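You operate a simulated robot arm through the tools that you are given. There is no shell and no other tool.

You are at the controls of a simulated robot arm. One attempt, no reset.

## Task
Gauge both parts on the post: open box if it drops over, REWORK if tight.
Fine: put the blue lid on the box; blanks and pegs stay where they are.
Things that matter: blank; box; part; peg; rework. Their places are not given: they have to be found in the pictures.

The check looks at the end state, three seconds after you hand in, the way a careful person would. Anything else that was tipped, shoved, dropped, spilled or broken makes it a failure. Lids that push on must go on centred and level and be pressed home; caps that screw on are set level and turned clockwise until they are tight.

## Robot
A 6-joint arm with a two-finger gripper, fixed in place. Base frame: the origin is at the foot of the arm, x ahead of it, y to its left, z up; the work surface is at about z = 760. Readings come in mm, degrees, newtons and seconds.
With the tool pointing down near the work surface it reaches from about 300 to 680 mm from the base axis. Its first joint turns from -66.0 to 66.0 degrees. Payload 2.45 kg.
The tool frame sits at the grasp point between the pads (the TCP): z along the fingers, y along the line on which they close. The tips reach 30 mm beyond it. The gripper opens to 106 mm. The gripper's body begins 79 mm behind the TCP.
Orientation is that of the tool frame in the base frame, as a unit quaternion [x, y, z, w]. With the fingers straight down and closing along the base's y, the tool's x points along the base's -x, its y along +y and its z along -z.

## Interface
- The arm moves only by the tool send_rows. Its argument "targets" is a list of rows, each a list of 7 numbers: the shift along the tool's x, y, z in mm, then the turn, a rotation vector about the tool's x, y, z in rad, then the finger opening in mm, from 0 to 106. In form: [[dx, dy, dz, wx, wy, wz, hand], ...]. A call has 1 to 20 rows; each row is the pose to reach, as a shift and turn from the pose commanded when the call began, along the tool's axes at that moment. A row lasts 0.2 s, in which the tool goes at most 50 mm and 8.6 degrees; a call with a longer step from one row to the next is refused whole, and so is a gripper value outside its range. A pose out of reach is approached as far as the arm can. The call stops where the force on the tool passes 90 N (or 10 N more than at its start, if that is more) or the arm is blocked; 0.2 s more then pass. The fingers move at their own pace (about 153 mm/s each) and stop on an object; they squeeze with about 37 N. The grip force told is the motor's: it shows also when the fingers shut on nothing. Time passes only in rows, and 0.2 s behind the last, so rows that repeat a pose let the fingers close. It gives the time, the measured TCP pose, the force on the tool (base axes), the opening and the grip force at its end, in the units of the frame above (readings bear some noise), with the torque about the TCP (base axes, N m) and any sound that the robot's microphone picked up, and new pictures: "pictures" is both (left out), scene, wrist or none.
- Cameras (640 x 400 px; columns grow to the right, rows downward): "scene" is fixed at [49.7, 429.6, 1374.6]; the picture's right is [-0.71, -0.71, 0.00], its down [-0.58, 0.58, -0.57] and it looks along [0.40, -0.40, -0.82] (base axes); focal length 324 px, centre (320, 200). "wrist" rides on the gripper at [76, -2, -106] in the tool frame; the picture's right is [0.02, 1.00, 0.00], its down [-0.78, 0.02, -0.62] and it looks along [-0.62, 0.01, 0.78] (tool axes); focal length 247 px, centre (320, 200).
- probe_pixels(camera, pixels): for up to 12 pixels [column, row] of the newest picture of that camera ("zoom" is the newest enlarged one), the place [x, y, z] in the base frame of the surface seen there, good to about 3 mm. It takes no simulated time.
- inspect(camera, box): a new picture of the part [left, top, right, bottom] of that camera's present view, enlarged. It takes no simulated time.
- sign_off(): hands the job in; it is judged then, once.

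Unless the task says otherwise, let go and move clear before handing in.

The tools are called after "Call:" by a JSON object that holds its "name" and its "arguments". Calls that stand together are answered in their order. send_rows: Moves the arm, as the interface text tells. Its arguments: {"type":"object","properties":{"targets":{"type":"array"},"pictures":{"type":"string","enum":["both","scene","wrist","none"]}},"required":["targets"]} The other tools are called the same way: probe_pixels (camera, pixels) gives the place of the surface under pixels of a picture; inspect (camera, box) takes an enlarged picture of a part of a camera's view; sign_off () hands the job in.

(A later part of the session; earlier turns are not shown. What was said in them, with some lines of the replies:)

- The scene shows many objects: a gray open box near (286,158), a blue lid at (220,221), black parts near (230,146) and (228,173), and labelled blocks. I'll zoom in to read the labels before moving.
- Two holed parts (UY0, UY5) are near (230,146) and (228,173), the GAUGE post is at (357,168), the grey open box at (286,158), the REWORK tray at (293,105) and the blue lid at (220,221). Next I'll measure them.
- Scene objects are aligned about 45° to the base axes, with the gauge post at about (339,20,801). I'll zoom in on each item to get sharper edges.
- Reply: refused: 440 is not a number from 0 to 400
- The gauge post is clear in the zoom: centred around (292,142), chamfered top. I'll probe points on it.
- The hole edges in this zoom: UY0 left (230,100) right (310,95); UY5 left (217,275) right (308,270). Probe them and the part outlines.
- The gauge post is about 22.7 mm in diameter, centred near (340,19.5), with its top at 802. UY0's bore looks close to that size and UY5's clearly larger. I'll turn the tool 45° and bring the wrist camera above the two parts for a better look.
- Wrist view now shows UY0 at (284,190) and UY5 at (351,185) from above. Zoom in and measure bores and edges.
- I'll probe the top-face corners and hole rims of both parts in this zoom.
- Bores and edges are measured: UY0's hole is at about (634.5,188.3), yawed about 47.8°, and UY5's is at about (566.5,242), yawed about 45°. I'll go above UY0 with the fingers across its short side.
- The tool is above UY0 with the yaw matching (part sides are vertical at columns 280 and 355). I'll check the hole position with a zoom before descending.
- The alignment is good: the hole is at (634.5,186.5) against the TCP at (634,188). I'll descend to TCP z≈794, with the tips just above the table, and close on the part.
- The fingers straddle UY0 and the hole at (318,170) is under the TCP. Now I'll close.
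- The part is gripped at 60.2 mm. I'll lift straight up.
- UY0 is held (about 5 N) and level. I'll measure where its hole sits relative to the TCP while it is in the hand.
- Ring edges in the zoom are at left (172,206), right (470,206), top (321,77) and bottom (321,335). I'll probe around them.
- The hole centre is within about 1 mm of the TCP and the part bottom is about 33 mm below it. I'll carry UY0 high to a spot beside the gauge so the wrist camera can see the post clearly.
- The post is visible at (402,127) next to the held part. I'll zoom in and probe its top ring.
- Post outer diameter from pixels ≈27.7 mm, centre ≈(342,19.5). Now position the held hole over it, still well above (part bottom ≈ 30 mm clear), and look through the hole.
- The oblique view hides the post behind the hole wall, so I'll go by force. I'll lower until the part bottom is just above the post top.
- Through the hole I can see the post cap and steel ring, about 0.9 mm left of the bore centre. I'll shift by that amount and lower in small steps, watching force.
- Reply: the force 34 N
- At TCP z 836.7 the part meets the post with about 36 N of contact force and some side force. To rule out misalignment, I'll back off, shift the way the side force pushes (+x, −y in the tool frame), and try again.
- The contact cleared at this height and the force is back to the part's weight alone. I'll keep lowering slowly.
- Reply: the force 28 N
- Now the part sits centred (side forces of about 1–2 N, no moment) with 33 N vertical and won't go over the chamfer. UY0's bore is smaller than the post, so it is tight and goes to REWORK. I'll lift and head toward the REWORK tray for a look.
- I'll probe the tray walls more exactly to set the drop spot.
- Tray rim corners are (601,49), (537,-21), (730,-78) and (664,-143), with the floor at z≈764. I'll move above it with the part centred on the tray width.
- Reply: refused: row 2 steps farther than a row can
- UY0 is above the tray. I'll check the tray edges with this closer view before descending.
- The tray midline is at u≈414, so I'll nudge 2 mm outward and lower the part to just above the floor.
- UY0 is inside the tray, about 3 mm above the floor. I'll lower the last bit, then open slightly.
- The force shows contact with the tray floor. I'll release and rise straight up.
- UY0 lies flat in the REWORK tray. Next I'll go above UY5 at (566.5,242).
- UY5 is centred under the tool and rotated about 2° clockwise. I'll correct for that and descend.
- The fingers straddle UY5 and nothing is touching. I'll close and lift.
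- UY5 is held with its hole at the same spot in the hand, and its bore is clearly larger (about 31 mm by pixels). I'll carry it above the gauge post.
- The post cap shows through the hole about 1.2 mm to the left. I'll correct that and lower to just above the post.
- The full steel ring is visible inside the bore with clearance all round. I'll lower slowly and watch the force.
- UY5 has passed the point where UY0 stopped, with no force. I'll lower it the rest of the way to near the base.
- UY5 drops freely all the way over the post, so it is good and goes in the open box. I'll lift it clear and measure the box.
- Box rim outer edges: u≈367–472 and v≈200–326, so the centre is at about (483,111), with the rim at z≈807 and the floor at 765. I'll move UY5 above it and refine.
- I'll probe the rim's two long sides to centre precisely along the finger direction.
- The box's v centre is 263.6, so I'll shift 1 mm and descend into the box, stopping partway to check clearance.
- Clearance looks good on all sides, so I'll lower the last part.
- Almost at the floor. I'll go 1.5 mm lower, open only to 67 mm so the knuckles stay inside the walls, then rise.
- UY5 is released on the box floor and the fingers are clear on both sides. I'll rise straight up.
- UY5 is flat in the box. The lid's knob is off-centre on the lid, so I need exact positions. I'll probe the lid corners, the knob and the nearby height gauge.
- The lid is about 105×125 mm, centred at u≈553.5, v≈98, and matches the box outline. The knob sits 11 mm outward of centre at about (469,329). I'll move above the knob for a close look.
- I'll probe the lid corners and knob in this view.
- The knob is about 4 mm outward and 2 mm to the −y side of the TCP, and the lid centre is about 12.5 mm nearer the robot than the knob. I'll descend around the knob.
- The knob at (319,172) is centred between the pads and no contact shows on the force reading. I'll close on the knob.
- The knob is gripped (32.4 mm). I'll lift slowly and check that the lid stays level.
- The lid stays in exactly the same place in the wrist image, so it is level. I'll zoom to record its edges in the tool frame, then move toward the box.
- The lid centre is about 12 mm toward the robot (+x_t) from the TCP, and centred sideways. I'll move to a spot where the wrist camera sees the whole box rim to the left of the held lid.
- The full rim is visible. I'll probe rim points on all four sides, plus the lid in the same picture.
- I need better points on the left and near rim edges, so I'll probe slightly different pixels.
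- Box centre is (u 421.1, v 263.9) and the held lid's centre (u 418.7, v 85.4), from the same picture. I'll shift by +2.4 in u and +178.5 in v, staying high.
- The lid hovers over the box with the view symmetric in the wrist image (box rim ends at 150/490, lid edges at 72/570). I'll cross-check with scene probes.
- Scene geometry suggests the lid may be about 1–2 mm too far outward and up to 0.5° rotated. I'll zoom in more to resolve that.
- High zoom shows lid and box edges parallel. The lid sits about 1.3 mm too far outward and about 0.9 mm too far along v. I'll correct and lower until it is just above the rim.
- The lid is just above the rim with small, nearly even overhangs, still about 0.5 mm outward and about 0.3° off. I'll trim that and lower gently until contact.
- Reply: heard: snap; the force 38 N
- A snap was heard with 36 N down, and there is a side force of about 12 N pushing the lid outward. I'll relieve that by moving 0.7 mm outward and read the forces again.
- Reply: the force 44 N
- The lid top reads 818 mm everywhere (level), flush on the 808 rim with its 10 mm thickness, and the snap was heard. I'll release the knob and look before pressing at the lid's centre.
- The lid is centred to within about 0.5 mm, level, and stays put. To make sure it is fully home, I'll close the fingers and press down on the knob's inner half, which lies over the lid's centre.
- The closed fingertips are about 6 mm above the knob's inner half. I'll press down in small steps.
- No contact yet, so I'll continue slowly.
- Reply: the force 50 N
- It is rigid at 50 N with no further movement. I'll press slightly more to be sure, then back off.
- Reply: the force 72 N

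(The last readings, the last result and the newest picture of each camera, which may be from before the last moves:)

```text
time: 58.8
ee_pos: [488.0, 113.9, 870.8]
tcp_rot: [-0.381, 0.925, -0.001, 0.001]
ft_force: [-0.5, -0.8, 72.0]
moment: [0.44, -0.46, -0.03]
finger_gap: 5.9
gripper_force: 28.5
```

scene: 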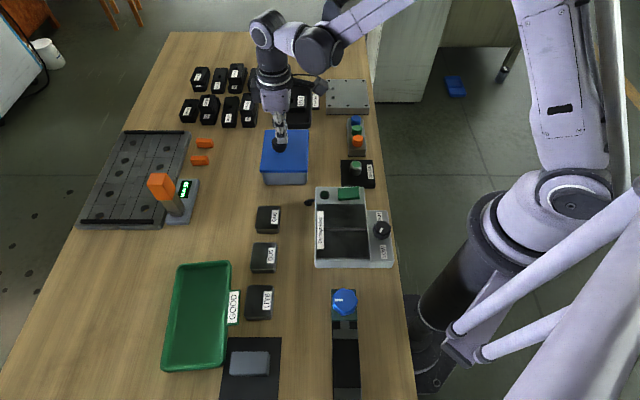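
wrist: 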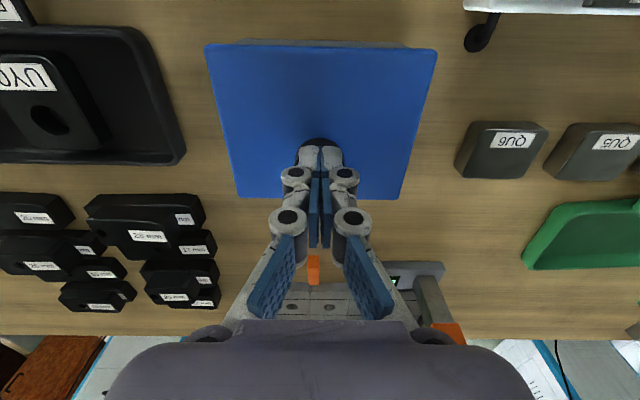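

It holds at 72 N with no further snap, so the lid is home. I'll rise clear and check for levelness.

Call:
{"name": "send_rows", "arguments": {"targets": [[0, 0, -10, 0, 0, 0, 0], [0, 0, -40, 0, 0, 0, 20], [0, 0, -80, 0, 0, 0, 40], [40, 0, -120, 0, 0, 0, 40], [80, 0, -150, 0, 0, 0, 40], [100, 0, -170, 0, 0, 0, 40], [100, 0, -170, 0, 0, 0, 40]], "pictures": "both"}}

Call:
{"name": "inspect", "arguments": {"camera": "scene", "box": [250, 118, 325, 190]}}

Call:
{"name": "probe_pixels", "arguments": {"camera": "zoom", "pixels": [[210, 80], [425, 80], [200, 150], [425, 150], [185, 280], [300, 280], [420, 280], [320, 200], [320, 240], [350, 100], [250, 250], [400, 220]]}}

Call:
{"name": "inspect", "arguments": {"camera": "scene", "box": [255, 155, 287, 190]}}

Call:
{"name": "inspect", "arguments": {"camera": "scene", "box": [285, 155, 317, 190]}}

Call:
{"name": "inspect", "arguments": {"camera": "scene", "box": [170, 55, 410, 215]}}

```text
refused: row 4 steps farther than a row can; nothing moved
```

```text
5.56 times, centred on (288, 154) of scene
```

zoom: 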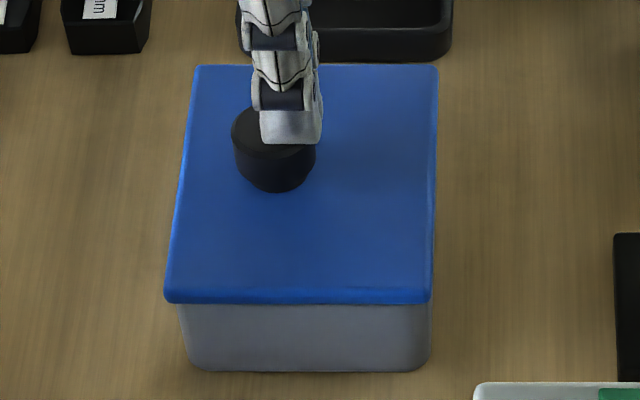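

```text
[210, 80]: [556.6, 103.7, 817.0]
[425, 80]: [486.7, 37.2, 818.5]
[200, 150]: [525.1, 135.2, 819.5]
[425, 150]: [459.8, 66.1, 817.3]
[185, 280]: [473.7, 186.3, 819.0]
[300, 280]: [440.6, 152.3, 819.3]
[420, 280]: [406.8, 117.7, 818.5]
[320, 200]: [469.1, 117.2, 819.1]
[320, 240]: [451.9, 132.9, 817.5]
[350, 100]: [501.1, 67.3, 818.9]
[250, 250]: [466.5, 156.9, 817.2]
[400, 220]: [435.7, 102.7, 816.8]
```

```text
11.43 times, centred on (271, 172) of scene
```

zoom: 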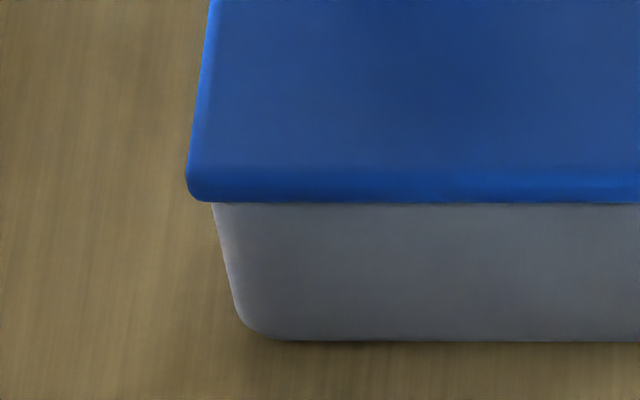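

```text
11.43 times, centred on (301, 172) of scene
```

zoom: 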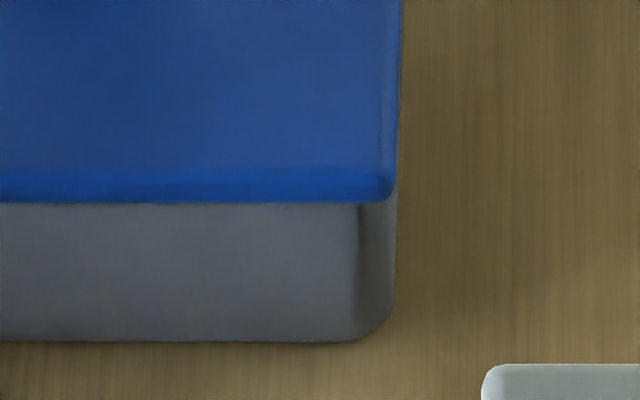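

```text
2.50 times, centred on (290, 135) of scene
```

zoom: 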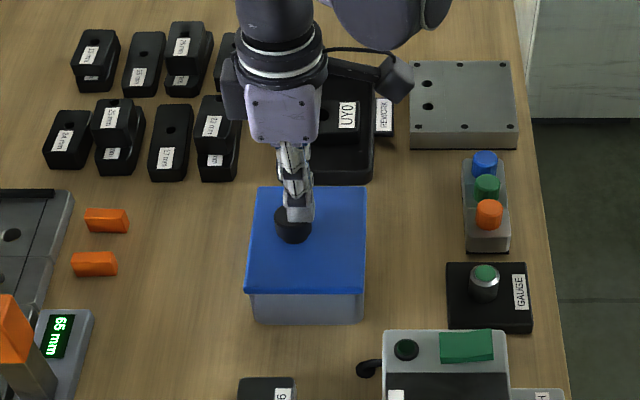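

The lid is level (all top points 817–819). Row 4 of the retreat was too long a step, so I'll resend with smaller steps.

Call:
{"name": "send_rows", "arguments": {"targets": [[0, 0, -8, 0, 0, 0, 0], [0, 0, -40, 0, 0, 0, 0], [0, 0, -80, 0, 0, 0, 20], [20, 0, -115, 0, 0, 0, 40], [45, 0, -145, 0, 0, 0, 40], [70, 0, -170, 0, 0, 0, 40], [70, 0, -170, 0, 0, 0, 40]], "pictures": "both"}}

Call:
{"name": "inspect", "arguments": {"camera": "scene", "box": [250, 118, 325, 190]}}

Call:
{"name": "inspect", "arguments": {"camera": "scene", "box": [170, 55, 410, 215]}}

Call:
{"name": "inspect", "arguments": {"camera": "wrist", "box": [180, 0, 460, 200]}}

```text
time: 60.4
ee_pos: [438.6, 64.4, 1038.6]
tcp_rot: [-0.381, 0.924, 0.0, 0.001]
ft_force: [0.0, -0.6, 0.2]
moment: [0.01, -0.03, -0.01]
finger_gap: 40.2
gripper_force: 0.0
```

scene: 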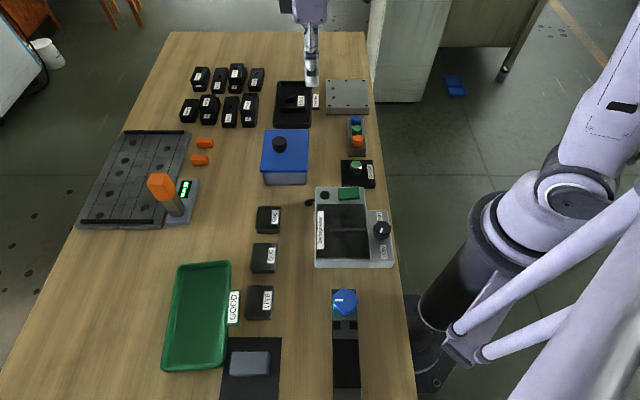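
wrist: 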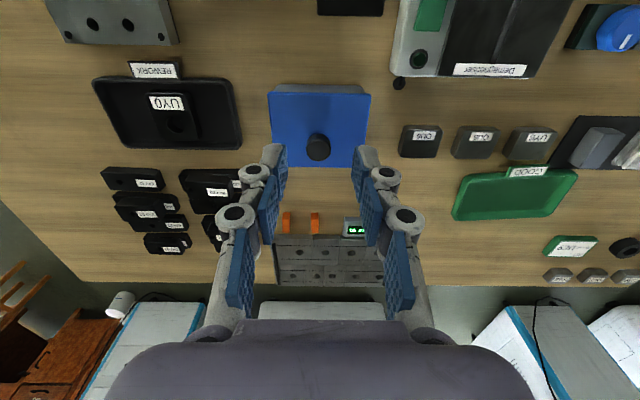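

```text
5.56 times, centred on (288, 154) of scene
```

zoom: 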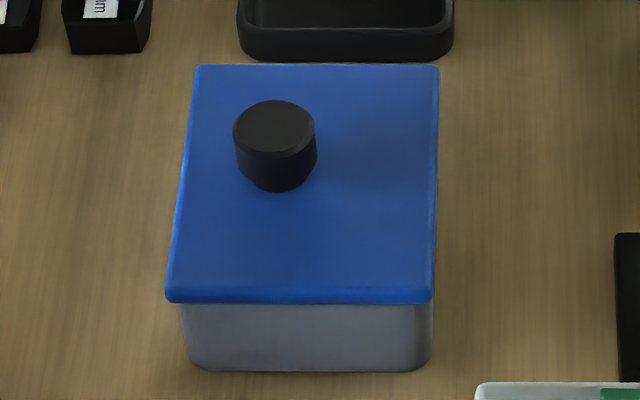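

```text
2.50 times, centred on (290, 135) of scene
```

zoom: 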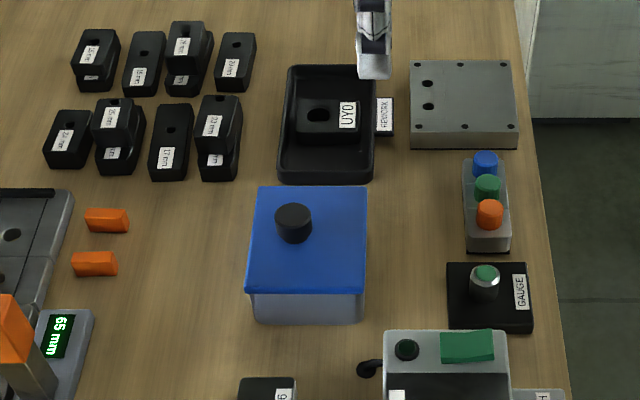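

```text
2.00 times, centred on (320, 100) of wrist
```

zoom: 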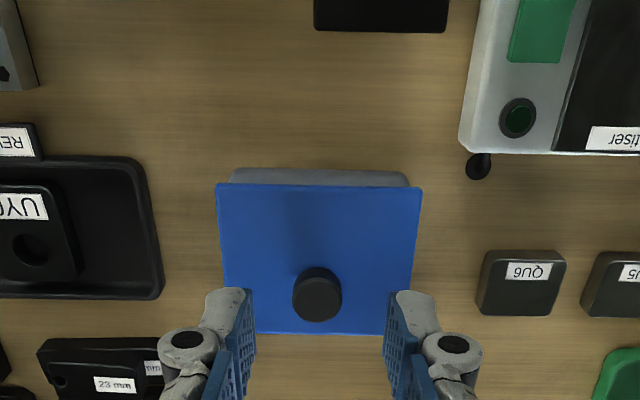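

The lid is centred (overhang about 13 px left, 14 px right), level and snapped home over UY5. UY0 is in the REWORK tray, and the blanks, pegs and gauge look undisturbed with the arm clear. Handing in.

Call:
{"name": "sign_off", "arguments": {}}

```text
The job is handed in.
```

I gauged both parts on the post, sorted them, and snapped the blue lid onto the box. I've handed the job in and haven't seen the check's result.

- **UY0 – tight, in REWORK:** centred on the post, it stopped at the chamfer under about 33 N. It now lies flat in the REWORK tray.
- **UY5 – fits, in the box:** it went down over the post to just above the gauge base with no resistance. It now lies flat on the floor of the grey box.
- **Blue lid – on the box:** it snapped on. I then pressed it to 72 N with no further movement. It is centred to within about 1 mm, and all the points measured on its top are within about 3 mm of each other, which is the measuring error.

The last pictures show the blanks, pegs and gauge where they were. The gripper is open and clear of everything.
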